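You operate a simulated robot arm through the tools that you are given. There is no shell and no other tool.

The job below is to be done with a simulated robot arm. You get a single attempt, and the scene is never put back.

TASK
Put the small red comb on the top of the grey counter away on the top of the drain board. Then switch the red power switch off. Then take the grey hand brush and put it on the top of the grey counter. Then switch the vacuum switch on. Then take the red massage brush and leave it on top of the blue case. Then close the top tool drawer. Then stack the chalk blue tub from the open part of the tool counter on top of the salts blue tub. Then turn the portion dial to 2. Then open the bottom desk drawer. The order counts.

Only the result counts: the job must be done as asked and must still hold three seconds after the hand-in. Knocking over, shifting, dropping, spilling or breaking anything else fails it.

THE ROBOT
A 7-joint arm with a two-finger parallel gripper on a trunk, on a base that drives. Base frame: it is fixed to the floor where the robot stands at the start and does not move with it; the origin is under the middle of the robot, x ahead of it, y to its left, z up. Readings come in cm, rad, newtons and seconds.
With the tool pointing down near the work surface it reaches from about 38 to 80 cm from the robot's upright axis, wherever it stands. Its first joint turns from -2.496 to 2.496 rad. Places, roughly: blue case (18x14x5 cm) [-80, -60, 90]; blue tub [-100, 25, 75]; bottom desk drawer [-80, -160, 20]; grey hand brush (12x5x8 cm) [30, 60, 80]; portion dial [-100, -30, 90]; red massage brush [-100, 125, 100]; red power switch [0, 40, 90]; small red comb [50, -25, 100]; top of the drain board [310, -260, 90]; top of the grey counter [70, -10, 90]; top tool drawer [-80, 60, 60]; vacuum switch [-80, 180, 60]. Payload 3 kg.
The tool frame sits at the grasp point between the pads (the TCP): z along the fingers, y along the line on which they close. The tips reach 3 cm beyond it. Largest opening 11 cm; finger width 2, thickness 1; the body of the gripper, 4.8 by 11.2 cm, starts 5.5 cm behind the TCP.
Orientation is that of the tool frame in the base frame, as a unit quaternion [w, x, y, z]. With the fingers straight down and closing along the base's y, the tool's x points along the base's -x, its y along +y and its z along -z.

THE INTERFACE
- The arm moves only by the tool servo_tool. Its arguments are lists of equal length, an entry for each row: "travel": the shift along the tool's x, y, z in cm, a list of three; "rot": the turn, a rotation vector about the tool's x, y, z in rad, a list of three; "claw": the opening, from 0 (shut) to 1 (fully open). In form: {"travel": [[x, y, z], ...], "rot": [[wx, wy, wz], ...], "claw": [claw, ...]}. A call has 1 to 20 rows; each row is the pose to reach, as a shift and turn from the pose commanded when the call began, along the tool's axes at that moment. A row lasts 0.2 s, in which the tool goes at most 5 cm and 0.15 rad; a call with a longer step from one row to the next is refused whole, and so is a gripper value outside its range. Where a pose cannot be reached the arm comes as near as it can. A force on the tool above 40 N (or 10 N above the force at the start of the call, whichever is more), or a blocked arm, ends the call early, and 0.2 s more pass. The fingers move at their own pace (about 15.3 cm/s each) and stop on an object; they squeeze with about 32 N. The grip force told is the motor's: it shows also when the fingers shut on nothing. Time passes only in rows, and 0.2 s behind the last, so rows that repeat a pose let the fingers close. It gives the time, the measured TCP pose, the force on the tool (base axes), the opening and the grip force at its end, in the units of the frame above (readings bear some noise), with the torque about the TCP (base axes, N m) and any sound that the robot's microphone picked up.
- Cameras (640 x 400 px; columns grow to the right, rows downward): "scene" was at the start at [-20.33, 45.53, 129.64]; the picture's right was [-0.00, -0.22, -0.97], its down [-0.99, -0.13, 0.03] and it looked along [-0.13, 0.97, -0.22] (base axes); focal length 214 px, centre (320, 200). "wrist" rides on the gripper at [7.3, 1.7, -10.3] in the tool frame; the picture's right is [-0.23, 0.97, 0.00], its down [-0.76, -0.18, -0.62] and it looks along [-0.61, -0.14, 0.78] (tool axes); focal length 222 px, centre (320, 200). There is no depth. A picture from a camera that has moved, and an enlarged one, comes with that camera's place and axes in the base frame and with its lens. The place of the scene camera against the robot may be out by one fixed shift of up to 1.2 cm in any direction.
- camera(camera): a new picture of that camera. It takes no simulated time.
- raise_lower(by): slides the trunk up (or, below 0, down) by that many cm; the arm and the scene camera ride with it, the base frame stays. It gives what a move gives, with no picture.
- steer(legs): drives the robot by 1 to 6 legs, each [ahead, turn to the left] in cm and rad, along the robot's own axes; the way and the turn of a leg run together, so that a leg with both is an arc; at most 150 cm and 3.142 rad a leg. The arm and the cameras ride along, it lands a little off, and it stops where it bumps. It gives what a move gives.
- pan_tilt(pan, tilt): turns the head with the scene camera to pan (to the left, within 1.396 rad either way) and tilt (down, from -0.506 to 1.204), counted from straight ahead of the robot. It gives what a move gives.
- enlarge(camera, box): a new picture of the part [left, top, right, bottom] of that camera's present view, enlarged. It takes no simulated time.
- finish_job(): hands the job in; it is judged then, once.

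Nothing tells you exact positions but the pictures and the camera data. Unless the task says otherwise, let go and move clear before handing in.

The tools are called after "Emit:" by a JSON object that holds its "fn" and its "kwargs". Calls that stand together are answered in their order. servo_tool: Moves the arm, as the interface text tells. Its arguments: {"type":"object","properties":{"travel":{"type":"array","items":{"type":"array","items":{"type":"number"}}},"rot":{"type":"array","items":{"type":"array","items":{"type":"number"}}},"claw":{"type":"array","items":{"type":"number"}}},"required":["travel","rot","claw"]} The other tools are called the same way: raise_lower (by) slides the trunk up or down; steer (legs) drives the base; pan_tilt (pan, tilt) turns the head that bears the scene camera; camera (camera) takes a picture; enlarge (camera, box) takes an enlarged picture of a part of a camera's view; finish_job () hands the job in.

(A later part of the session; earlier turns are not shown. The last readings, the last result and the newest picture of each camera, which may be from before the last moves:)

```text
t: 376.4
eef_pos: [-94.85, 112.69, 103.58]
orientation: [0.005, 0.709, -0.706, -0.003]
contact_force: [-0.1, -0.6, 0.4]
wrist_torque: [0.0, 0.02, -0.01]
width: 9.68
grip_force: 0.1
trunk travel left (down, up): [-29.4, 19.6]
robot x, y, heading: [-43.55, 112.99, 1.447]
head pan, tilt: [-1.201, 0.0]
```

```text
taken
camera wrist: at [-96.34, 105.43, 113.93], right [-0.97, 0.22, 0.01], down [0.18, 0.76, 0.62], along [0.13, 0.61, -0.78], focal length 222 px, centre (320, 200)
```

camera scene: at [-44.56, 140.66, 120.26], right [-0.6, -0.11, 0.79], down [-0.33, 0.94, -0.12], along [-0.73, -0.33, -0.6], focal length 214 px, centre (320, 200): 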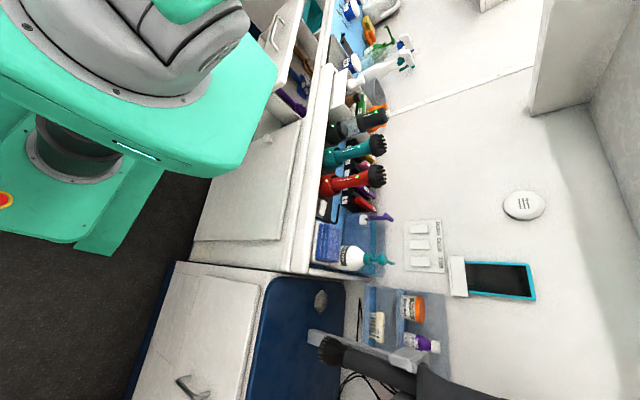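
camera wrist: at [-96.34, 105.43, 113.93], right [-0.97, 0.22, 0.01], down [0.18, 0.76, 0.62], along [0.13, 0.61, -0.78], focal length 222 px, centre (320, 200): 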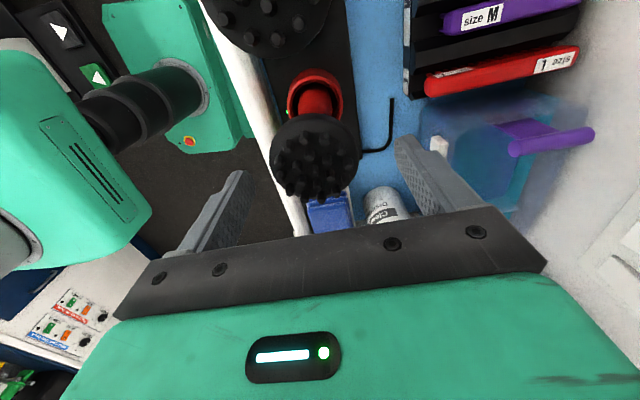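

Well centred. Descending to z≈98.5 and closing on the head.

Emit:
{"fn": "servo_tool", "kwargs": {"travel": [[0, -0.3, 2.5], [0, -0.3, 4.5], [0, -0.3, 5.2], [0, -0.3, 5.2], [0, -0.3, 5.2], [0, -0.3, 5.2], [0, -0.3, 5.2], [0, -0.3, 5.2]], "rot": [[0, 0, 0], [0, 0, 0], [0, 0, 0], [0, 0, 0], [0, 0, 0], [0, 0, 0], [0, 0, 0], [0, 0, 0]], "claw": [0.88, 0.88, 0.88, 0.75, 0.65, 0.55, 0.3, 0]}}

Emit:
{"fn": "camera", "kwargs": {"camera": "wrist"}}

```text
t: 378.2
eef_pos: [-94.51, 112.59, 98.46]
orientation: [0.004, 0.709, -0.705, -0.005]
contact_force: [0.2, -0.4, 0.7]
wrist_torque: [-0.02, -0.04, 0.01]
width: 6.54
grip_force: 31.8
trunk travel left (down, up): [-29.4, 19.6]
robot x, y, heading: [-43.2, 112.65, 1.447]
head pan, tilt: [-1.201, 0.0]
```

```text
taken
camera wrist: at [-96.04, 105.37, 108.82], right [-0.97, 0.22, 0.01], down [0.18, 0.76, 0.62], along [0.13, 0.61, -0.78], focal length 222 px, centre (320, 200)
```

wrist: 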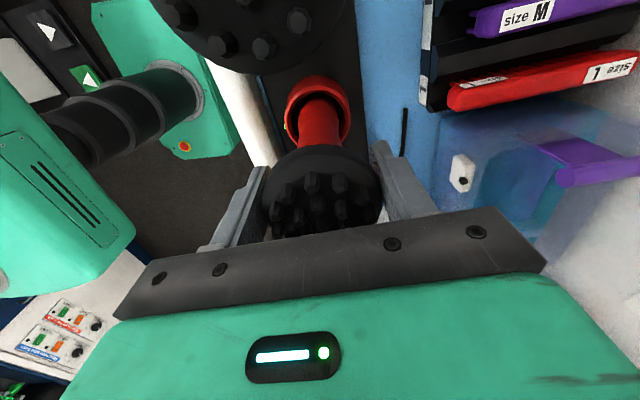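

Gripped (6.5 cm, 32 N). Lifting the brush straight out of its cup.

Emit:
{"fn": "servo_tool", "kwargs": {"travel": [[0, 0, -1], [0, 0, -2.5], [0, 0, -4.5], [0, 0, -7], [0, 0, -10], [0, 0, -13], [0, 0, -16], [0, 0, -19], [0, 0, -22]], "rot": [[0, 0, 0], [0, 0, 0], [0, 0, 0], [0, 0, 0], [0, 0, 0], [0, 0, 0], [0, 0, 0], [0, 0, 0], [0, 0, 0]], "claw": [0, 0, 0, 0, 0, 0, 0, 0, 0]}}

Emit:
{"fn": "camera", "kwargs": {"camera": "wrist"}}

Emit:
{"fn": "pan_tilt", "kwargs": {"pan": -0.4, "tilt": 0.3}}

Emit:
{"fn": "camera", "kwargs": {"camera": "scene"}}

```text
t: 380.4
eef_pos: [-92.48, 113.71, 116.87]
orientation: [0.04, -0.704, 0.709, -0.013]
contact_force: [0.5, 0.3, -3.0]
wrist_torque: [-0.02, -0.03, 0.02]
width: 6.52
grip_force: 32.4
trunk travel left (down, up): [-29.4, 19.6]
robot x, y, heading: [-43.43, 112.49, 1.442]
head pan, tilt: [-1.201, 0.0]
stopped in row 9: the arm was blocked; the commanded pose is now the measured one
```

```text
taken
camera wrist: at [-94.87, 106.01, 126.74], right [-0.97, 0.23, -0.06], down [0.14, 0.74, 0.66], along [0.2, 0.64, -0.75], focal length 222 px, centre (320, 200)
```

wrist: 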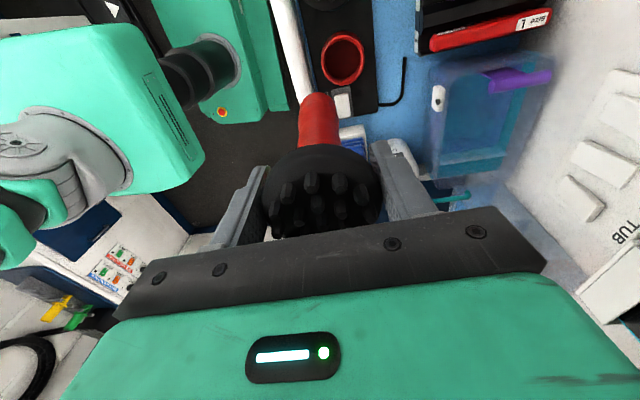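

```text
t: 381.6
eef_pos: [-92.72, 113.64, 116.77]
orientation: [-0.037, 0.708, -0.705, 0.007]
contact_force: [-0.4, 0.5, -3.2]
wrist_torque: [-0.02, 0.0, -0.01]
width: 6.5
grip_force: 32.0
trunk travel left (down, up): [-29.4, 19.6]
robot x, y, heading: [-43.41, 112.5, 1.446]
head pan, tilt: [-0.4, 0.3]
```

```text
taken
camera scene: at [-89.43, 122.02, 120.74], right [0.89, -0.01, 0.45], down [-0.13, -0.97, 0.22], along [0.43, -0.26, -0.87], focal length 214 px, centre (320, 200)
```

scene: 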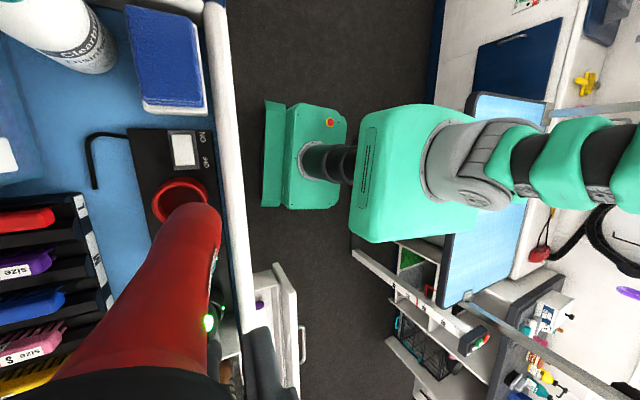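

The brush is out of its cup. Something overhead stopped the last bit of lifting, so I'll pull it toward the robot, slightly lower, and level the tool.

Emit:
{"fn": "servo_tool", "kwargs": {"travel": [[0, -3, 1.0], [0, -6, 2.0], [0, -9, 2.6], [0, -10.5, 2.6]], "rot": [[-0.02, 0.014, 0], [-0.04, 0.028, 0], [-0.062, 0.042, 0], [-0.062, 0.042, 0]], "claw": [0, 0, 0, 0]}}

Emit:
{"fn": "camera", "kwargs": {"camera": "wrist"}}

```text
t: 382.6
eef_pos: [-83.07, 112.99, 115.28]
orientation: [0.002, 0.709, -0.706, -0.001]
contact_force: [-0.6, 0.2, -3.7]
wrist_torque: [-0.03, -0.02, 0.02]
width: 6.53
grip_force: 32.1
trunk travel left (down, up): [-29.4, 19.6]
robot x, y, heading: [-43.58, 112.86, 1.451]
head pan, tilt: [-0.4, 0.3]
```

```text
taken
camera wrist: at [-84.74, 105.68, 125.61], right [-0.97, 0.22, 0.01], down [0.18, 0.76, 0.62], along [0.13, 0.61, -0.78], focal length 222 px, centre (320, 200)
```

wrist: 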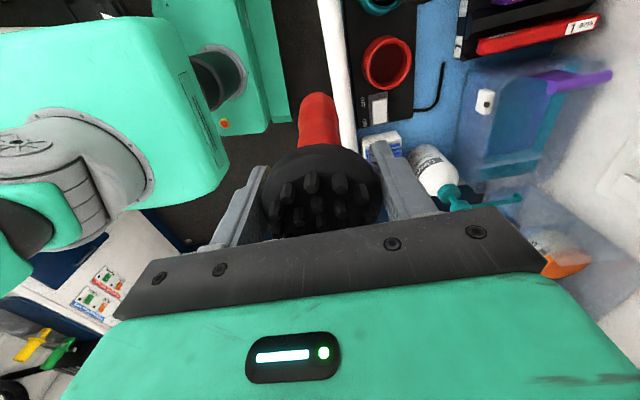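

The brush hangs vertically and is held well. Swinging the arm to the front of the robot for the drive, keeping close in.

Emit:
{"fn": "pan_tilt", "kwargs": {"pan": -1.2, "tilt": 0.0}}

Emit:
{"fn": "servo_tool", "kwargs": {"travel": [[-3.7, -0.2, 0], [-7.5, -0.8, 0], [-11.3, -1.7, 0], [-15, -3, 0], [-18.5, -4.7, 0], [-21.8, -6.7, 0], [-24.9, -9, 0], [-27.8, -11.6, 0], [-30.4, -14.5, 0], [-32.7, -17.6, 0], [-34.7, -20.9, 0], [-36.4, -24.4, 0], [-37.7, -28.1, 0], [-38.6, -31.9, 0], [-39.2, -35.7, 0], [-39.8, -39.6, 0]], "rot": [[0, 0, 0.098], [0, 0, 0.196], [0, 0, 0.294], [0, 0, 0.392], [0, 0, 0.49], [0, 0, 0.588], [0, 0, 0.686], [0, 0, 0.784], [0, 0, 0.882], [0, 0, 0.98], [0, 0, 1.078], [0, 0, 1.176], [0, 0, 1.274], [0, 0, 1.372], [0, 0, 1.47], [0, 0, 1.57]], "claw": [0, 0, 0, 0, 0, 0, 0, 0, 0, 0, 0, 0, 0, 0, 0, 0]}}

Emit:
{"fn": "camera", "kwargs": {"camera": "wrist"}}

```text
t: 383.7
eef_pos: [-83.17, 113.03, 115.25]
orientation: [0.001, 0.709, -0.706, -0.002]
contact_force: [-0.6, 0.3, -2.9]
wrist_torque: [-0.02, -0.01, -0.02]
width: 6.51
grip_force: 32.2
trunk travel left (down, up): [-29.4, 19.6]
robot x, y, heading: [-43.07, 112.66, 1.441]
head pan, tilt: [-1.201, 0.0]
```

```text
t: 387.1
eef_pos: [-43.88, 152.87, 115.22]
orientation: [-0.002, -0.002, 1.0, 0.0]
contact_force: [-0.4, -0.2, -3.5]
wrist_torque: [0.01, -0.01, -0.01]
width: 6.5
grip_force: 32.1
trunk travel left (down, up): [-29.4, 19.6]
robot x, y, heading: [-43.43, 113.06, 1.446]
head pan, tilt: [-1.201, 0.0]
```

```text
taken
camera wrist: at [-50.99, 154.57, 125.64], right [0.22, 0.97, 0.0], down [0.76, -0.17, 0.62], along [0.6, -0.14, -0.78], focal length 222 px, centre (320, 200)
```

wrist: 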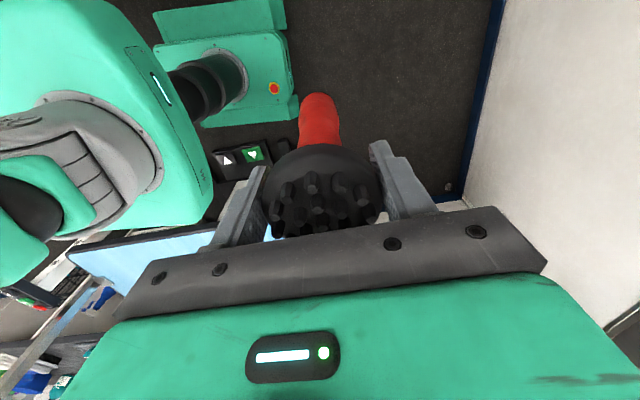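

Emit:
{"fn": "steer", "kwargs": {"legs": [[0, 0.12]]}}

Emit:
{"fn": "steer", "kwargs": {"legs": [[-40, 0]]}}

Emit:
{"fn": "steer", "kwargs": {"legs": [[-40, 0]]}}

```text
t: 388.1
eef_pos: [-48.64, 152.6, 115.3]
orientation: [-0.001, -0.064, 0.998, 0.0]
contact_force: [-0.7, -0.3, -4.1]
wrist_torque: [-0.01, 0.0, -0.04]
width: 6.51
grip_force: 31.6
trunk travel left (down, up): [-29.4, 19.6]
robot x, y, heading: [-43.29, 112.6, 1.566]
head pan, tilt: [-1.201, 0.0]
```

```text
t: 390.6
eef_pos: [-48.85, 112.57, 115.31]
orientation: [-0.002, -0.061, 0.998, 0.001]
contact_force: [0.8, -0.5, -3.8]
wrist_torque: [0.01, 0.03, -0.02]
width: 6.5
grip_force: 31.8
trunk travel left (down, up): [-29.4, 19.6]
robot x, y, heading: [-43.03, 72.24, 1.562]
head pan, tilt: [-1.201, 0.0]
```

```text
t: 393.1
eef_pos: [-49.15, 72.65, 115.3]
orientation: [-0.002, -0.062, 0.998, -0.001]
contact_force: [-0.4, -0.4, -2.6]
wrist_torque: [0.0, 0.04, 0.01]
width: 6.52
grip_force: 31.9
trunk travel left (down, up): [-29.4, 19.6]
robot x, y, heading: [-43.09, 32.64, 1.562]
head pan, tilt: [-1.201, 0.0]
```

Emit:
{"fn": "steer", "kwargs": {"legs": [[0, 0.15]]}}

Emit:
{"fn": "steer", "kwargs": {"legs": [[-45, 0]]}}

Emit:
{"fn": "steer", "kwargs": {"legs": [[-45, 0]]}}

Emit:
{"fn": "pan_tilt", "kwargs": {"pan": -0.9, "tilt": 0.6}}

Emit:
{"fn": "camera", "kwargs": {"camera": "scene"}}

Emit:
{"fn": "camera", "kwargs": {"camera": "wrist"}}

```text
t: 394.1
eef_pos: [-55.07, 71.36, 115.43]
orientation: [-0.002, -0.136, 0.991, -0.001]
contact_force: [-0.3, 0.9, -3.8]
wrist_torque: [0.02, 0.02, 0.0]
width: 6.52
grip_force: 31.9
trunk travel left (down, up): [-29.4, 19.6]
robot x, y, heading: [-43.2, 32.86, 1.716]
head pan, tilt: [-1.201, 0.0]
```

```text
t: 396.9
eef_pos: [-48.66, 26.59, 115.49]
orientation: [-0.002, -0.141, 0.99, 0.0]
contact_force: [-0.4, -0.4, -3.2]
wrist_torque: [0.01, 0.02, -0.01]
width: 6.5
grip_force: 32.2
trunk travel left (down, up): [-29.4, 19.6]
robot x, y, heading: [-36.49, -11.97, 1.724]
head pan, tilt: [-1.201, 0.0]
```

```text
t: 399.6
eef_pos: [-41.81, -17.97, 115.55]
orientation: [-0.001, -0.14, 0.99, 0.0]
contact_force: [-0.2, 0.5, -3.8]
wrist_torque: [-0.06, -0.01, 0.0]
width: 6.54
grip_force: 32.2
trunk travel left (down, up): [-29.4, 19.6]
robot x, y, heading: [-29.43, -56.48, 1.719]
head pan, tilt: [-1.201, 0.0]
```

```text
t: 400.6
eef_pos: [-41.93, -17.92, 115.56]
orientation: [-0.002, -0.14, 0.99, 0.0]
contact_force: [0.1, -0.5, -3.1]
wrist_torque: [0.01, 0.0, 0.01]
width: 6.52
grip_force: 31.9
trunk travel left (down, up): [-29.4, 19.6]
robot x, y, heading: [-29.21, -56.28, 1.722]
head pan, tilt: [-0.901, 0.6]
```

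```text
taken
camera scene: at [-34.65, -22.73, 121.97], right [0.18, -0.59, 0.78], down [-0.91, 0.19, 0.35], along [-0.36, -0.78, -0.51], focal length 214 px, centre (320, 200)
```

scene: 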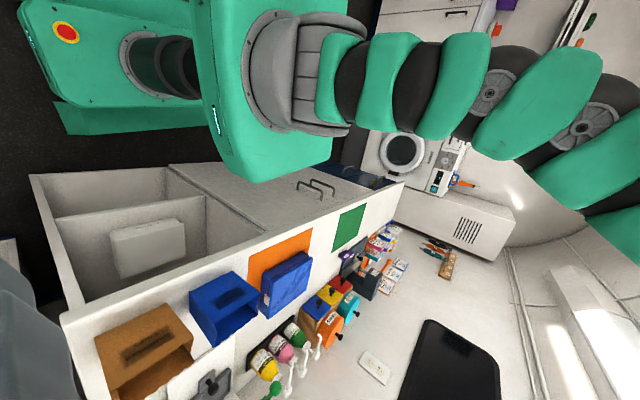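

```text
taken
camera wrist: at [-49.27, -18.37, 125.92], right [-0.05, 1.0, 0.0], down [0.78, 0.04, 0.62], along [0.62, 0.03, -0.78], focal length 222 px, centre (320, 200)
```

wrist: 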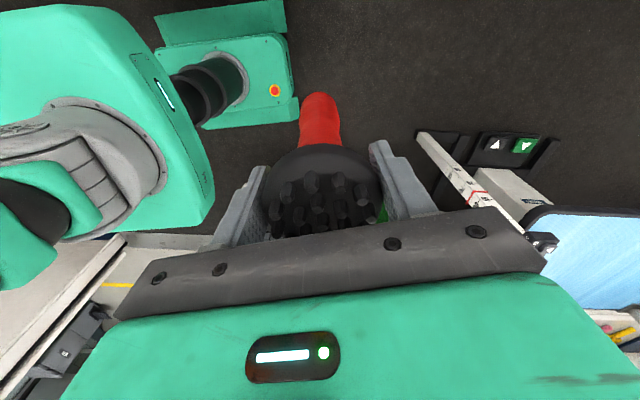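

The blue case sits on the orange sheet on the desk. Zooming in on it.

Emit:
{"fn": "enlarge", "kwargs": {"camera": "scene", "box": [180, 190, 380, 340]}}

```text
2.67 times, centred on (280, 265) of scene
camera zoom: at [-34.65, -22.73, 121.97], right [0.18, -0.59, 0.78], down [-0.91, 0.19, 0.35], along [-0.36, -0.78, -0.51], focal length 572 px, centre (427, 27)
```

zoom: 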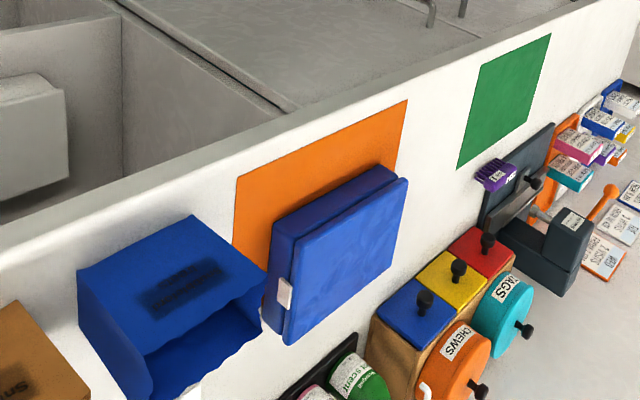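

The case lid is around z≈88.5, centred near [−88, −67]. Raising the trunk a little for clearance and swinging the arm left in front of the desk.

Emit:
{"fn": "raise_lower", "kwargs": {"by": 7}}

Emit:
{"fn": "pan_tilt", "kwargs": {"pan": -1.2, "tilt": 0.0}}

Emit:
{"fn": "servo_tool", "kwargs": {"travel": [[3.91, -0.31, 0], [7.77, -1.07, 0], [11.62, -2.14, 0], [15.27, -3.59, 0], [18.8, -5.39, 0], [22.13, -7.55, 0], [25.22, -9.98, 0], [28.08, -12.7, 0], [30.65, -15.82, 0], [32.92, -19.01, 0], [34.87, -22.51, 0], [36.62, -26.06, 0], [38.09, -29.7, 0], [39.42, -33.59, 0], [42.23, -35.78, 0]], "rot": [[0, 0, -0.097], [0, 0, -0.194], [0, 0, -0.291], [0, 0, -0.388], [0, 0, -0.485], [0, 0, -0.582], [0, 0, -0.679], [0, 0, -0.776], [0, 0, -0.873], [0, 0, -0.97], [0, 0, -1.067], [0, 0, -1.164], [0, 0, -1.261], [0, 0, -1.358], [0, 0, -1.4]], "claw": [0, 0, 0, 0, 0, 0, 0, 0, 0, 0, 0, 0, 0, 0, 0]}}

Emit:
{"fn": "camera", "kwargs": {"camera": "wrist"}}

```text
t: 401.6
eef_pos: [-42.0, -17.99, 122.57]
orientation: [-0.003, -0.141, 0.99, 0.0]
contact_force: [1.1, 0.1, -3.0]
wrist_torque: [0.01, 0.04, -0.01]
width: 6.5
grip_force: 32.2
trunk travel left (down, up): [-36.4, 12.6]
robot x, y, heading: [-29.31, -56.47, 1.723]
head pan, tilt: [-0.901, 0.6]
```

```text
t: 402.6
eef_pos: [-41.92, -17.85, 122.49]
orientation: [-0.002, -0.141, 0.99, 0.0]
contact_force: [-0.3, -0.1, -3.1]
wrist_torque: [0.02, -0.01, 0.01]
width: 6.51
grip_force: 31.9
trunk travel left (down, up): [-36.4, 12.6]
robot x, y, heading: [-29.38, -56.19, 1.721]
head pan, tilt: [-1.201, 0.0]
```

```text
t: 405.9
eef_pos: [-72.3, -64.1, 122.8]
orientation: [0.002, 0.746, -0.666, -0.002]
contact_force: [0.9, 0.6, -4.1]
wrist_torque: [0.0, 0.03, -0.01]
width: 6.52
grip_force: 32.0
trunk travel left (down, up): [-36.4, 12.6]
robot x, y, heading: [-29.26, -56.18, 1.722]
head pan, tilt: [-1.201, 0.0]
```

```text
taken
camera wrist: at [-73.12, -71.47, 133.08], right [-0.99, 0.12, 0.0], down [0.09, 0.78, 0.62], along [0.07, 0.62, -0.78], focal length 222 px, centre (320, 200)
```

wrist: 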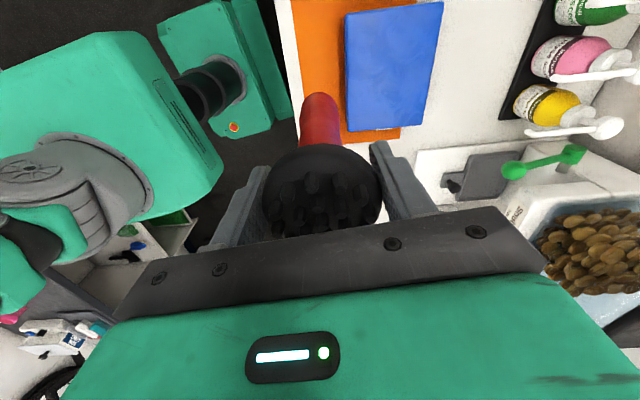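

The wrist camera shows the case lid clearly: centre about [−84, −63], z≈90. Moving the brush over it.

Emit:
{"fn": "servo_tool", "kwargs": {"travel": [[-0.8, 3.8, 0], [-1.6, 7.7, 0], [-2.4, 11.5, 0]], "rot": [[0, 0, 0], [0, 0, 0], [0, 0, 0]], "claw": [0, 0, 0]}}

Emit:
{"fn": "camera", "kwargs": {"camera": "wrist"}}

Emit:
{"fn": "pan_tilt", "kwargs": {"pan": -0.5, "tilt": 0.3}}

Emit:
{"fn": "camera", "kwargs": {"camera": "scene"}}

```text
t: 406.6
eef_pos: [-84.16, -63.0, 123.03]
orientation: [0.002, 0.746, -0.666, 0.0]
contact_force: [0.7, -0.4, -3.4]
wrist_torque: [-0.01, 0.02, 0.0]
width: 6.52
grip_force: 32.1
trunk travel left (down, up): [-36.4, 12.6]
robot x, y, heading: [-29.57, -56.29, 1.727]
head pan, tilt: [-1.201, 0.0]
```

```text
taken
camera wrist: at [-85.05, -70.41, 133.31], right [-0.99, 0.12, 0.0], down [0.09, 0.78, 0.62], along [0.07, 0.62, -0.78], focal length 222 px, centre (320, 200)
```

wrist: 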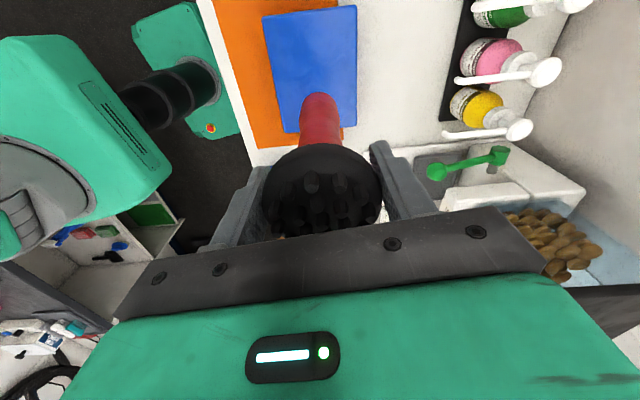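

```text
t: 407.7
eef_pos: [-84.22, -62.95, 123.04]
orientation: [0.002, 0.745, -0.667, -0.001]
contact_force: [0.2, -0.1, -3.3]
wrist_torque: [0.0, 0.02, -0.01]
width: 6.52
grip_force: 32.3
trunk travel left (down, up): [-36.4, 12.6]
robot x, y, heading: [-29.14, -56.39, 1.721]
head pan, tilt: [-0.499, 0.3]
```

```text
taken
camera scene: at [-80.67, -54.04, 126.69], right [0.87, 0.1, 0.48], down [-0.03, -0.96, 0.26], along [0.49, -0.24, -0.84], focal length 214 px, centre (320, 200)
```

scene: 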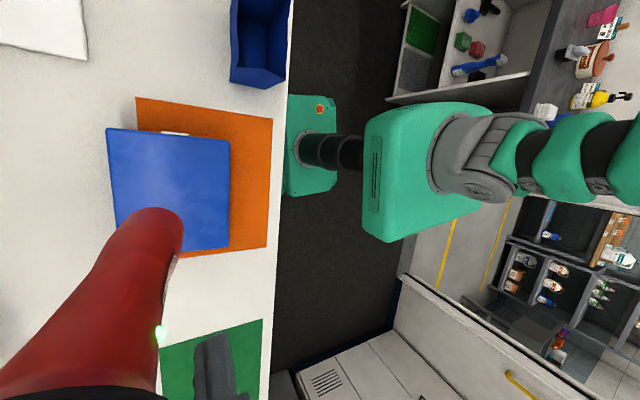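

The brush is right above the centre of the case lid. Lowering slowly until it touches.

Emit:
{"fn": "pan_tilt", "kwargs": {"pan": -1.2, "tilt": 0.0}}

Emit:
{"fn": "servo_tool", "kwargs": {"travel": [[0, 0, 3], [0, 0, 6], [0, 0, 8.5], [0, 0, 10], [0, 0, 11], [0, 0, 12], [0, 0, 13]], "rot": [[0, 0, 0], [0, 0, 0], [0, 0, 0], [0, 0, 0], [0, 0, 0], [0, 0, 0], [0, 0, 0]], "claw": [0, 0, 0, 0, 0, 0, 0]}}

Emit:
{"fn": "camera", "kwargs": {"camera": "wrist"}}

```text
t: 408.8
eef_pos: [-84.24, -63.0, 123.11]
orientation: [0.001, 0.745, -0.667, -0.001]
contact_force: [0.4, 0.3, -3.1]
wrist_torque: [-0.05, 0.04, 0.0]
width: 6.52
grip_force: 32.2
trunk travel left (down, up): [-36.4, 12.6]
robot x, y, heading: [-28.82, -56.25, 1.724]
head pan, tilt: [-1.201, 0.0]
```

```text
t: 410.4
eef_pos: [-84.24, -62.93, 109.72]
orientation: [0.002, 0.745, -0.667, -0.002]
contact_force: [1.1, -1.0, -3.5]
wrist_torque: [-0.04, -0.01, 0.01]
width: 6.51
grip_force: 32.2
trunk travel left (down, up): [-36.4, 12.6]
robot x, y, heading: [-29.6, -56.27, 1.722]
head pan, tilt: [-1.201, 0.0]
```

```text
taken
camera wrist: at [-85.06, -70.39, 120.12], right [-0.99, 0.12, 0.01], down [0.09, 0.78, 0.62], along [0.07, 0.62, -0.78], focal length 222 px, centre (320, 200)
```

wrist: 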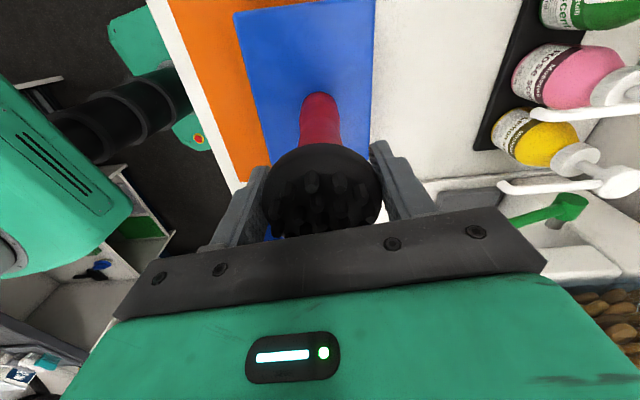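

Emit:
{"fn": "servo_tool", "kwargs": {"travel": [[0, 0, 0.5], [0, 0, 1.0], [0, 0, 1.5], [0, 0, 2.0], [0, 0, 2.4], [0, 0, 2.8], [0, 0, 3.2], [0, 0, 3.6], [0, 0, 4.0]], "rot": [[0, 0, 0], [0, 0, 0], [0, 0, 0], [0, 0, 0], [0, 0, 0], [0, 0, 0], [0, 0, 0], [0, 0, 0], [0, 0, 0]], "claw": [0, 0, 0, 0, 0, 0, 0, 0, 0]}}

Emit:
{"fn": "camera", "kwargs": {"camera": "wrist"}}

```text
t: 411.3
eef_pos: [-84.24, -63.06, 108.52]
orientation: [0.004, 0.745, -0.667, -0.003]
contact_force: [1.0, 0.5, 9.6]
wrist_torque: [-0.01, 0.08, -0.02]
width: 6.5
grip_force: 31.8
trunk travel left (down, up): [-36.4, 12.6]
robot x, y, heading: [-29.57, -56.53, 1.727]
head pan, tilt: [-1.201, 0.0]
stopped in row 4: the force on the tool passed its limit at 45 N (the readings are from after the stop); the commanded pose is now the measured one
```

```text
taken
camera wrist: at [-85.0, -70.43, 118.81], right [-0.99, 0.12, 0.01], down [0.1, 0.78, 0.62], along [0.07, 0.62, -0.78], focal length 222 px, centre (320, 200)
```

wrist: 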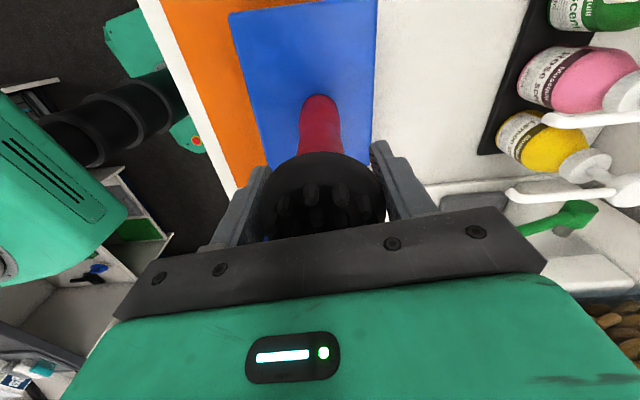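

Contact with the lid. Easing and opening the gripper gradually to leave the brush standing.

Emit:
{"fn": "servo_tool", "kwargs": {"travel": [[0, 0, -0.05], [0, 0, -0.05], [0, 0, -0.05], [0, 0, -0.05], [0, 0, -0.05], [0, 0, -0.05]], "rot": [[0, 0, 0], [0, 0, 0], [0, 0, 0], [0, 0, 0], [0, 0, 0], [0, 0, 0]], "claw": [0, 0.6, 0.62, 0.65, 0.72, 0.8]}}

Emit:
{"fn": "camera", "kwargs": {"camera": "wrist"}}

```text
t: 412.7
eef_pos: [-84.24, -63.02, 108.44]
orientation: [0.004, 0.745, -0.667, -0.003]
contact_force: [0.3, -0.2, 0.7]
wrist_torque: [-0.01, -0.04, 0.0]
width: 8.8
grip_force: 0.0
trunk travel left (down, up): [-36.4, 12.6]
robot x, y, heading: [-30.01, -56.66, 1.722]
head pan, tilt: [-1.201, 0.0]
```

```text
taken
camera wrist: at [-85.02, -70.42, 118.77], right [-0.99, 0.12, 0.01], down [0.1, 0.78, 0.62], along [0.07, 0.62, -0.78], focal length 222 px, centre (320, 200)
```

wrist: 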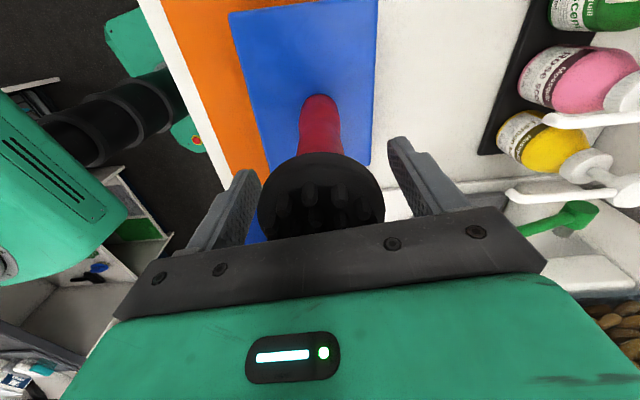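

It stands upright on its own. Rising straight up.

Emit:
{"fn": "servo_tool", "kwargs": {"travel": [[0, 0, -1], [0, 0, -2.5], [0, 0, -5], [0, 0, -8], [0, 0, -12]], "rot": [[0, 0, 0], [0, 0, 0], [0, 0, 0], [0, 0, 0], [0, 0, 0]], "claw": [0.9, 0.9, 0.9, 0.9, 0.9]}}

Emit:
{"fn": "camera", "kwargs": {"camera": "wrist"}}

```text
t: 413.9
eef_pos: [-84.34, -62.95, 120.33]
orientation: [0.003, 0.746, -0.666, -0.003]
contact_force: [-0.9, 0.2, 0.1]
wrist_torque: [0.0, -0.01, -0.02]
width: 9.88
grip_force: 0.1
trunk travel left (down, up): [-36.4, 12.6]
robot x, y, heading: [-29.39, -56.31, 1.723]
head pan, tilt: [-1.201, 0.0]
```

```text
taken
camera wrist: at [-85.05, -70.37, 130.74], right [-0.99, 0.12, 0.01], down [0.1, 0.78, 0.62], along [0.07, 0.62, -0.78], focal length 222 px, centre (320, 200)
```

wrist: 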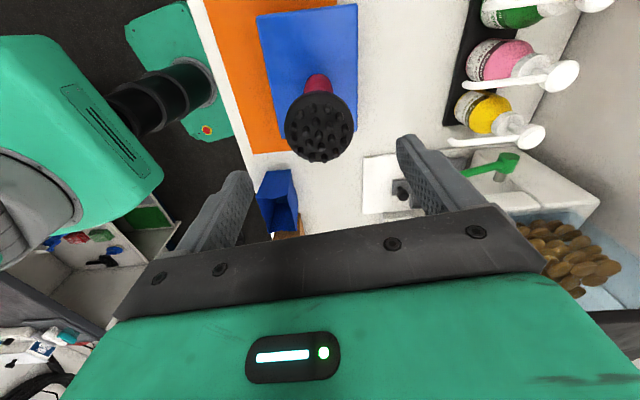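

Step 5 done: the red brush stands on the blue case. Next: close the top tool drawer. Retracting and swinging the arm back to the front.

Emit:
{"fn": "servo_tool", "kwargs": {"travel": [[0.79, -4.24, 0], [1.64, -8.17, 0], [2.31, -11.51, 0], [-0.33, -13.92, 0], [-4.38, -14.59, 0], [-8.21, -15.43, 0], [-12, -16.56, 0], [-15.78, -17.9, 0], [-19.31, -19.61, 0], [-22.8, -21.62, 0], [-25.96, -23.99, 0], [-28.88, -26.63, 0], [-31.56, -29.55, 0], [-33.92, -32.75, 0], [-35.96, -36.1, 0], [-37.65, -39.7, 0], [-39.05, -43.39, 0], [-40.03, -47.13, 0]], "rot": [[0, 0, 0], [0, 0, 0], [0, 0, 0], [0, 0, 0.0935], [0, 0, 0.187], [0, 0, 0.28], [0, 0, 0.374], [0, 0, 0.467], [0, 0, 0.561], [0, 0, 0.654], [0, 0, 0.748], [0, 0, 0.841], [0, 0, 0.935], [0, 0, 1.028], [0, 0, 1.122], [0, 0, 1.215], [0, 0, 1.309], [0, 0, 1.4]], "claw": [0.9, 0.9, 0.9, 0.5, 0, 0, 0, 0, 0, 0, 0, 0, 0, 0, 0, 0, 0, 0]}}

Emit:
{"fn": "pan_tilt", "kwargs": {"pan": -0.9, "tilt": 0.6}}

Emit:
{"fn": "camera", "kwargs": {"camera": "scene"}}

```text
t: 417.7
eef_pos: [-41.51, -17.97, 119.81]
orientation: [-0.004, -0.141, 0.99, 0.0]
contact_force: [-1.0, 0.4, -0.8]
wrist_torque: [-0.01, -0.03, -0.02]
width: 0.0
grip_force: 31.4
trunk travel left (down, up): [-36.4, 12.6]
robot x, y, heading: [-29.51, -56.79, 1.722]
head pan, tilt: [-1.201, 0.0]
```

```text
t: 418.7
eef_pos: [-41.68, -18.04, 119.93]
orientation: [-0.005, -0.143, 0.99, 0.0]
contact_force: [0.2, -0.1, -0.2]
wrist_torque: [0.02, 0.03, -0.03]
width: 0.0
grip_force: 32.5
trunk travel left (down, up): [-36.4, 12.6]
robot x, y, heading: [-29.69, -56.63, 1.72]
head pan, tilt: [-0.901, 0.6]
```

```text
taken
camera scene: at [-34.37, -22.76, 126.28], right [0.18, -0.59, 0.78], down [-0.91, 0.19, 0.36], along [-0.36, -0.78, -0.51], focal length 214 px, centre (320, 200)
```

scene: 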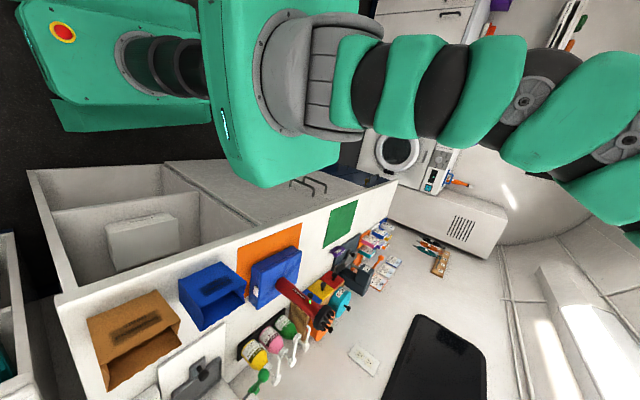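

The brush is standing properly on the case. Driving to a spot from which the arm can push the drawer shut.

Emit:
{"fn": "steer", "kwargs": {"legs": [[0, -0.19], [64, 0]]}}

Emit:
{"fn": "steer", "kwargs": {"legs": [[0, 0.65]]}}

Emit:
{"fn": "camera", "kwargs": {"camera": "wrist"}}

```text
t: 423.0
eef_pos: [-32.25, 49.03, 119.97]
orientation: [-0.005, -0.049, 0.999, -0.001]
contact_force: [-0.3, -0.6, 0.2]
wrist_torque: [0.0, 0.03, 0.0]
width: 0.01
grip_force: 32.2
trunk travel left (down, up): [-36.4, 12.6]
robot x, y, heading: [-27.19, 8.98, 1.544]
head pan, tilt: [-0.901, 0.6]
```

```text
t: 425.2
eef_pos: [-55.42, 37.5, 119.89]
orientation: [-0.005, -0.369, 0.93, -0.001]
contact_force: [-0.6, 0.3, 0.3]
wrist_torque: [-0.02, 0.02, -0.02]
width: 0.0
grip_force: 31.8
trunk travel left (down, up): [-36.4, 12.6]
robot x, y, heading: [-25.34, 9.75, 2.192]
head pan, tilt: [-0.901, 0.6]
```

```text
taken
camera wrist: at [-61.96, 33.76, 130.34], right [-0.5, 0.87, 0.0], down [0.68, 0.4, 0.62], along [0.53, 0.31, -0.79], focal length 222 px, centre (320, 200)
```

wrist: 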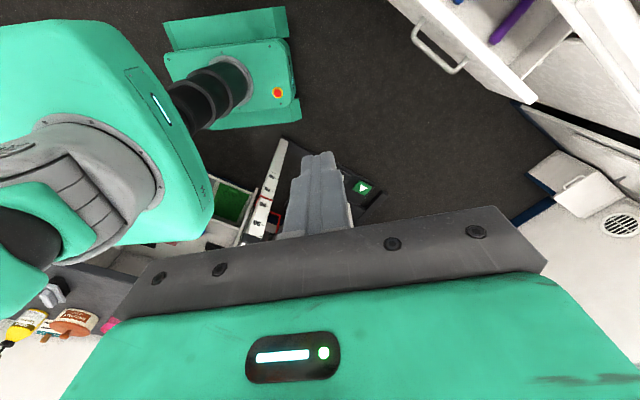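

Lowering the trunk, yawing and then pitching the tool so the closed fingertips face the drawer front.

Emit:
{"fn": "raise_lower", "kwargs": {"by": -22}}

Emit:
{"fn": "pan_tilt", "kwargs": {"pan": 0.0, "tilt": -0.4}}

Emit:
{"fn": "servo_tool", "kwargs": {"travel": [[0, 0, 0], [0, 0, 0], [0, 0, 0]], "rot": [[0, 0, -0.15], [0, 0, -0.3], [0, 0, -0.45]], "claw": [0, 0, 0]}}

Emit:
{"fn": "servo_tool", "kwargs": {"travel": [[-0.8, 1.9, 2.8], [-1.6, 3.9, 5.6], [-2.4, 5.8, 8.4], [-3.2, 7.7, 11.2], [-4.0, 9.6, 14], [-4.9, 11.6, 16.8], [-5.7, 13.5, 19.6], [-6.5, 15.4, 22.4], [-7.3, 17.4, 25.2], [-8.1, 19.3, 28]], "rot": [[-0.125, 0, 0], [-0.25, 0, 0], [-0.375, 0, 0], [-0.5, 0, 0], [-0.625, 0, 0], [-0.75, 0, 0], [-0.875, 0, 0], [-1.0, 0, 0], [-1.125, 0, 0], [-1.25, 0, 0]], "claw": [0, 0, 0, 0, 0, 0, 0, 0, 0, 0]}}

Emit:
{"fn": "camera", "kwargs": {"camera": "wrist"}}

```text
t: 427.6
eef_pos: [-55.71, 37.43, 97.93]
orientation: [-0.004, -0.368, 0.93, -0.001]
contact_force: [-1.1, 0.6, 0.6]
wrist_torque: [-0.03, -0.02, 0.0]
width: 0.0
grip_force: 32.0
trunk travel left (down, up): [-14.4, 34.6]
robot x, y, heading: [-25.99, 9.55, 2.201]
head pan, tilt: [-0.901, 0.6]
```

```text
t: 428.9
eef_pos: [-55.64, 37.43, 98.04]
orientation: [-0.004, -0.368, 0.93, -0.002]
contact_force: [0.6, 0.6, -0.2]
wrist_torque: [-0.01, 0.04, 0.01]
width: 0.04
grip_force: 32.0
trunk travel left (down, up): [-14.4, 34.6]
robot x, y, heading: [-25.85, 9.79, 2.199]
head pan, tilt: [0.0, -0.4]
```

```text
t: 429.6
eef_pos: [-55.69, 37.43, 97.99]
orientation: [-0.004, -0.567, 0.824, -0.001]
contact_force: [-0.7, 0.0, 1.5]
wrist_torque: [-0.01, -0.02, 0.01]
width: 0.01
grip_force: 32.0
trunk travel left (down, up): [-14.4, 34.6]
robot x, y, heading: [-25.73, 9.74, 2.199]
head pan, tilt: [0.0, -0.4]
```

```text
t: 431.8
eef_pos: [-70.01, 50.51, 72.37]
orientation: [-0.321, -0.471, 0.685, 0.454]
contact_force: [1.1, -3.2, 4.6]
wrist_torque: [0.03, 0.12, 0.1]
width: 0.01
grip_force: 31.6
out of reach, approached as far as the arm can: row 7
trunk travel left (down, up): [-14.4, 34.6]
robot x, y, heading: [-25.85, 9.91, 2.197]
head pan, tilt: [0.0, -0.4]
stopped in row 10: the force on the tool passed its limit at 52 N (the readings are from after the stop); the commanded pose is now the measured one
```

```text
taken
camera wrist: at [-64.19, 40.6, 77.99], right [-0.27, 0.35, 0.9], down [0.87, 0.49, 0.07], along [-0.41, 0.8, -0.44], focal length 222 px, centre (320, 200)
```

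wrist: 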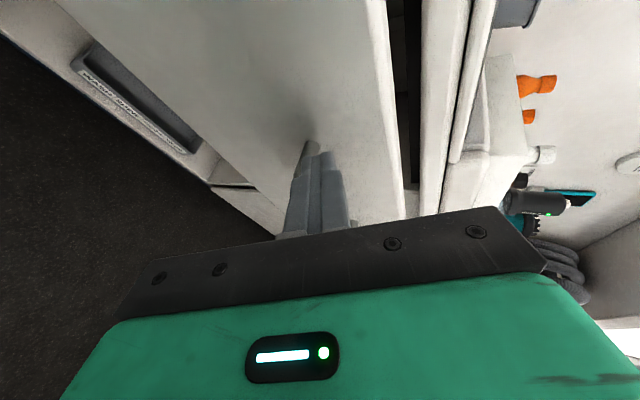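

The fingertips have reached the drawer front. Checking exactly what they touch.

Emit:
{"fn": "enlarge", "kwargs": {"camera": "wrist", "box": [220, 80, 420, 240]}}

```text
2.50 times, centred on (320, 160) of wrist
camera zoom: at [-64.19, 40.6, 77.99], right [-0.27, 0.35, 0.9], down [0.87, 0.49, 0.07], along [-0.41, 0.8, -0.44], focal length 555 px, centre (320, 300)
```

zoom: 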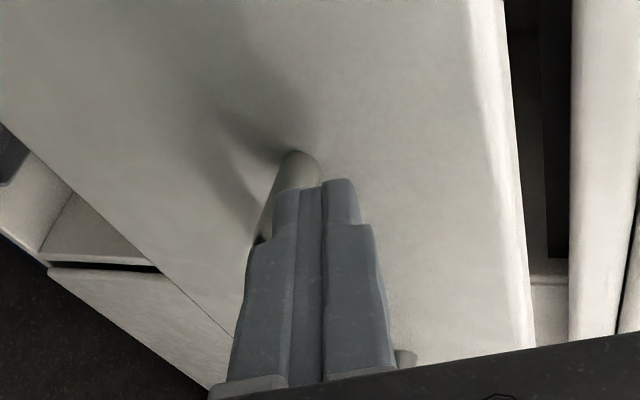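

The fingertips rest on the drawer's handle bar, which works for pushing. Pushing in −x in small steps.

Emit:
{"fn": "servo_tool", "kwargs": {"travel": [[0.18, 0.18, 0.43], [0.35, 0.35, 0.87], [0.7, 0.71, 1.73], [1.05, 1.06, 2.6], [1.4, 1.42, 3.47], [1.75, 1.77, 4.34]], "rot": [[0, 0, 0], [0, 0, 0], [0, 0, 0], [0, 0, 0], [0, 0, 0], [0, 0, 0]], "claw": [0, 0, 0, 0, 0, 0]}}

Emit:
{"fn": "camera", "kwargs": {"camera": "wrist"}}

```text
t: 433.2
eef_pos: [-75.0, 50.61, 72.4]
orientation: [-0.32, -0.471, 0.685, 0.455]
contact_force: [-0.4, 5.9, 20.4]
wrist_torque: [0.46, 0.4, -0.09]
width: 0.0
grip_force: 31.9
trunk travel left (down, up): [-14.4, 34.6]
robot x, y, heading: [-26.14, 9.78, 2.198]
head pan, tilt: [0.0, -0.4]
```

```text
taken
camera wrist: at [-69.19, 40.63, 77.95], right [-0.27, 0.35, 0.9], down [0.87, 0.49, 0.07], along [-0.41, 0.8, -0.44], focal length 222 px, centre (320, 200)
```

wrist: 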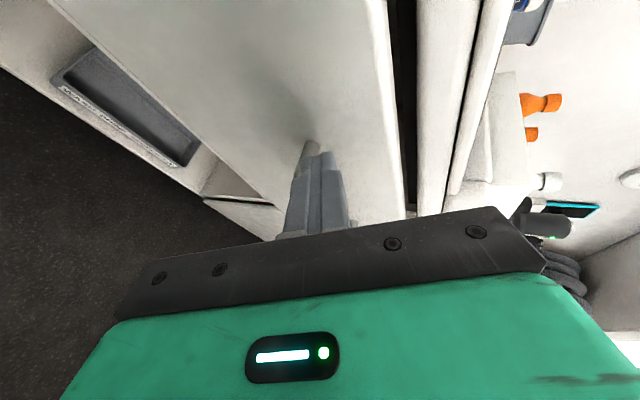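

The drawer slides with the push. Continuing.

Emit:
{"fn": "servo_tool", "kwargs": {"travel": [[0.35, 0.5, 0.8], [0.7, 0.85, 1.65], [1.05, 1.2, 2.5], [1.4, 1.57, 3.4], [1.75, 1.92, 4.26], [2.1, 2.27, 5.1]], "rot": [[0, 0, 0], [0, 0, 0], [0, 0, 0], [0, 0, 0], [0, 0, 0], [0, 0, 0]], "claw": [0, 0, 0, 0, 0, 0]}}

Emit:
{"fn": "camera", "kwargs": {"camera": "wrist"}}

```text
t: 434.6
eef_pos: [-81.02, 50.63, 72.52]
orientation: [-0.318, -0.472, 0.686, 0.453]
contact_force: [0.0, -0.8, -0.5]
wrist_torque: [0.01, 0.0, 0.03]
width: 0.0
grip_force: 31.9
trunk travel left (down, up): [-14.4, 34.6]
robot x, y, heading: [-25.81, 9.64, 2.201]
head pan, tilt: [0.0, -0.4]
```

```text
taken
camera wrist: at [-75.21, 40.67, 78.05], right [-0.27, 0.35, 0.9], down [0.87, 0.49, 0.07], along [-0.41, 0.8, -0.44], focal length 222 px, centre (320, 200)
```

wrist: 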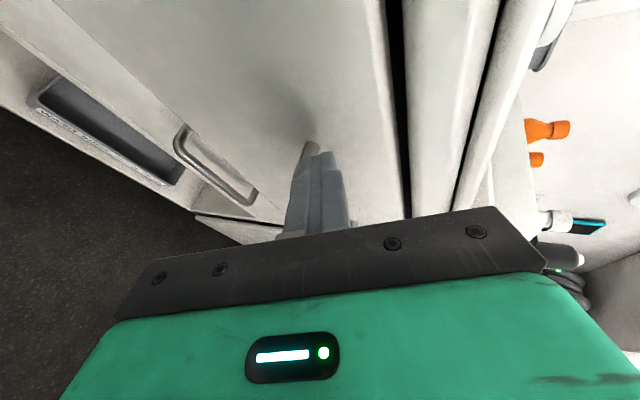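

Emit:
{"fn": "enlarge", "kwargs": {"camera": "wrist", "box": [140, 60, 440, 245]}}

Emit:
{"fn": "pan_tilt", "kwargs": {"pan": -0.9, "tilt": 0.5}}

Emit:
{"fn": "camera", "kwargs": {"camera": "scene"}}

```text
2.13 times, centred on (290, 152) of wrist
camera zoom: at [-75.21, 40.67, 78.05], right [-0.27, 0.35, 0.9], down [0.87, 0.49, 0.07], along [-0.41, 0.8, -0.44], focal length 474 px, centre (384, 301)
```

zoom: 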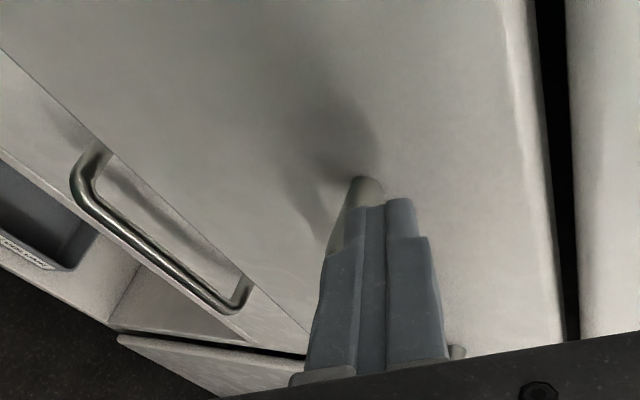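

```text
t: 435.8
eef_pos: [-81.06, 50.68, 72.51]
orientation: [-0.32, -0.471, 0.686, 0.454]
contact_force: [-0.6, -0.2, -1.0]
wrist_torque: [0.03, 0.03, 0.03]
width: 0.0
grip_force: 32.1
trunk travel left (down, up): [-14.4, 34.6]
robot x, y, heading: [-25.88, 9.83, 2.198]
head pan, tilt: [-0.901, 0.499]
```

```text
taken
camera scene: at [-69.86, 53.48, 67.57], right [0.9, -0.34, -0.27], down [-0.18, -0.86, 0.47], along [-0.39, -0.37, -0.84], focal length 214 px, centre (320, 200)
```

scene: 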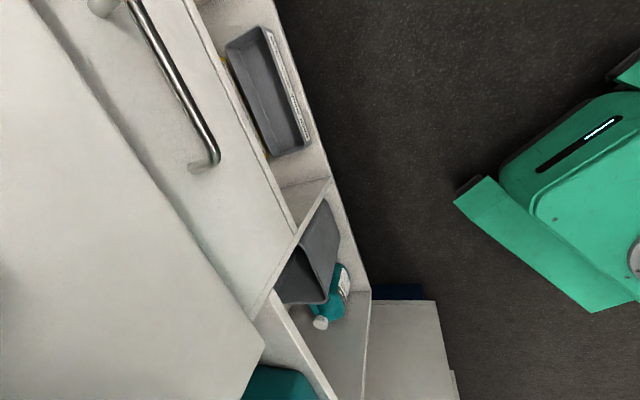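

Pushing on: the lower drawer (with its own handle) is already flush further in, so the top one still has some way to go.

Emit:
{"fn": "servo_tool", "kwargs": {"travel": [[0.35, 0.35, 0.87], [0.7, 0.71, 1.73], [1.05, 1.06, 2.6], [1.4, 1.42, 3.47], [1.75, 1.77, 4.34]], "rot": [[0, 0, 0], [0, 0, 0], [0, 0, 0], [0, 0, 0], [0, 0, 0]], "claw": [0, 0, 0, 0, 0]}}

Emit:
{"fn": "camera", "kwargs": {"camera": "wrist"}}

Emit:
{"fn": "camera", "kwargs": {"camera": "scene"}}

```text
t: 437.0
eef_pos: [-85.96, 50.49, 72.39]
orientation: [-0.32, -0.471, 0.686, 0.454]
contact_force: [-1.2, 2.7, 5.9]
wrist_torque: [0.19, 0.11, -0.06]
width: 0.0
grip_force: 31.8
trunk travel left (down, up): [-14.4, 34.6]
robot x, y, heading: [-25.91, 9.6, 2.195]
head pan, tilt: [-0.901, 0.499]
```

```text
taken
camera wrist: at [-80.16, 40.58, 78.01], right [-0.27, 0.35, 0.9], down [0.87, 0.49, 0.07], along [-0.41, 0.8, -0.44], focal length 222 px, centre (320, 200)
```

wrist: 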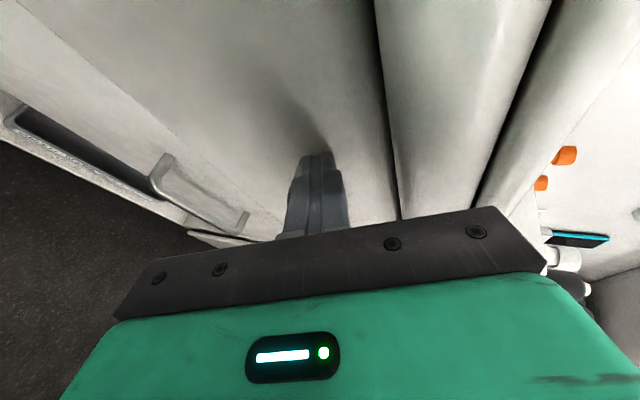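

```text
taken
camera scene: at [-74.83, 53.39, 67.49], right [0.9, -0.34, -0.27], down [-0.18, -0.86, 0.47], along [-0.4, -0.37, -0.84], focal length 214 px, centre (320, 200)
```

scene: 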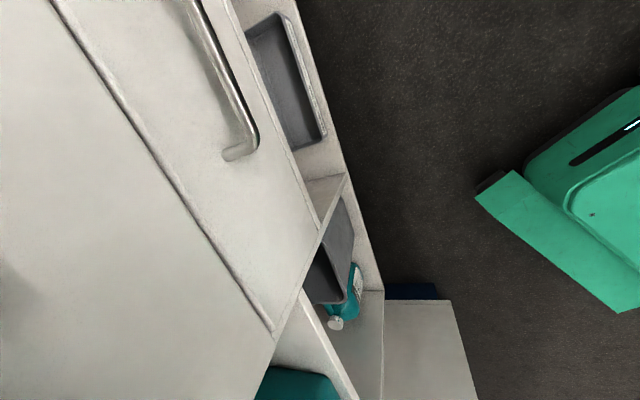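

Nearly flush now. Pushing the last bit until it stops.

Emit:
{"fn": "servo_tool", "kwargs": {"travel": [[0.18, 0.18, 0.43], [0.35, 0.35, 0.87], [0.53, 0.53, 1.3], [0.7, 0.71, 1.73], [0.88, 0.89, 2.17], [1.05, 1.06, 2.6]], "rot": [[0, 0, 0], [0, 0, 0], [0, 0, 0], [0, 0, 0], [0, 0, 0], [0, 0, 0]], "claw": [0, 0, 0, 0, 0, 0]}}

Emit:
{"fn": "camera", "kwargs": {"camera": "wrist"}}

Emit:
{"fn": "camera", "kwargs": {"camera": "scene"}}

```text
t: 437.8
eef_pos: [-87.05, 50.58, 72.57]
orientation: [-0.318, -0.471, 0.687, 0.452]
contact_force: [31.6, -15.2, 10.0]
wrist_torque: [-0.07, 0.16, 0.26]
width: 0.0
grip_force: 32.2
trunk travel left (down, up): [-14.4, 34.6]
robot x, y, heading: [-25.86, 9.53, 2.198]
head pan, tilt: [-0.901, 0.499]
stopped in row 4: the force on the tool passed its limit at 50 N (the readings are from after the stop); the commanded pose is now the measured one
```

```text
taken
camera wrist: at [-81.25, 40.65, 78.08], right [-0.27, 0.36, 0.89], down [0.87, 0.49, 0.07], along [-0.41, 0.8, -0.44], focal length 222 px, centre (320, 200)
```

wrist: 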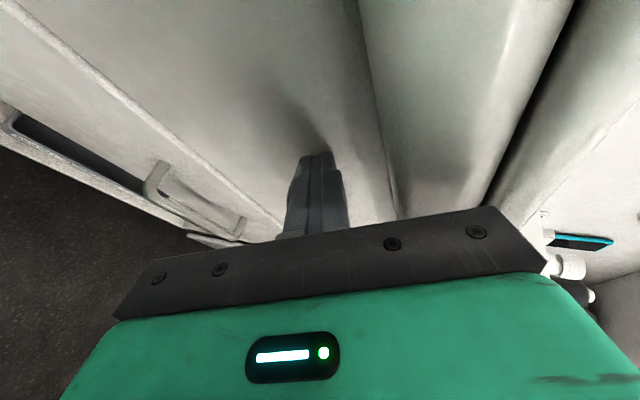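

```text
taken
camera scene: at [-75.86, 53.41, 67.53], right [0.9, -0.34, -0.27], down [-0.19, -0.86, 0.47], along [-0.39, -0.37, -0.84], focal length 214 px, centre (320, 200)
```

scene: 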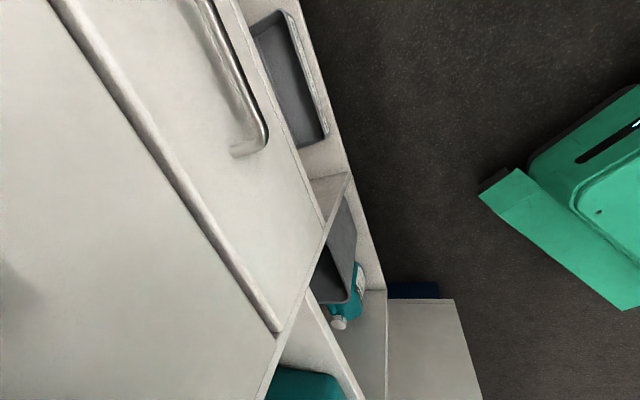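

The fingertip force shows the drawer has hit its stop. Backing off to check that it is fully closed.

Emit:
{"fn": "servo_tool", "kwargs": {"travel": [[-0.7, -0.71, -1.73], [-1.75, -1.77, -4.34], [-3.1, -3.0, -8.0], [-4.5, -4.2, -12]], "rot": [[0, 0, 0], [0, 0, 0], [0, 0, 0], [0, 0, 0]], "claw": [0, 0, 0, 0]}}

Emit:
{"fn": "camera", "kwargs": {"camera": "wrist"}}

Emit:
{"fn": "camera", "kwargs": {"camera": "scene"}}

```text
t: 438.8
eef_pos: [-73.69, 50.37, 73.06]
orientation: [-0.319, -0.471, 0.688, 0.451]
contact_force: [0.7, -0.3, -1.2]
wrist_torque: [0.02, -0.05, -0.01]
width: 0.0
grip_force: 32.1
trunk travel left (down, up): [-14.4, 34.6]
robot x, y, heading: [-26.01, 9.86, 2.2]
head pan, tilt: [-0.901, 0.499]
```

```text
taken
camera wrist: at [-67.87, 40.53, 78.69], right [-0.27, 0.36, 0.89], down [0.87, 0.49, 0.07], along [-0.41, 0.8, -0.44], focal length 222 px, centre (320, 200)
```

wrist: 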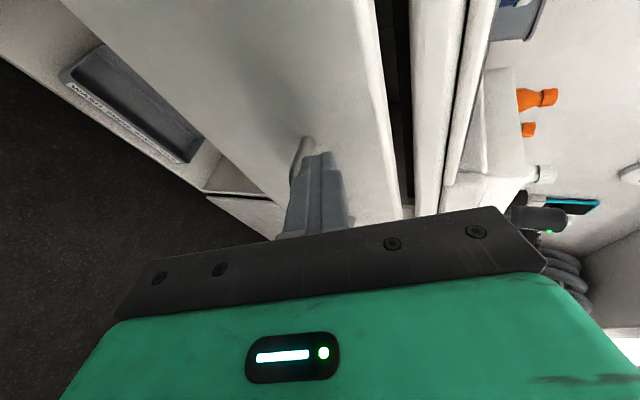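

```text
taken
camera scene: at [-62.46, 53.3, 68.15], right [0.9, -0.34, -0.27], down [-0.19, -0.86, 0.47], along [-0.39, -0.37, -0.84], focal length 214 px, centre (320, 200)
```

scene: 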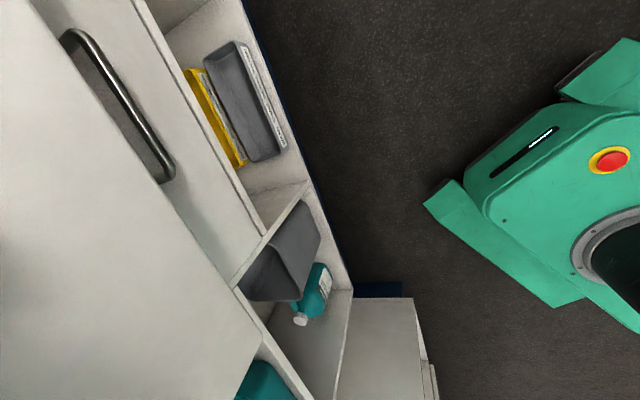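

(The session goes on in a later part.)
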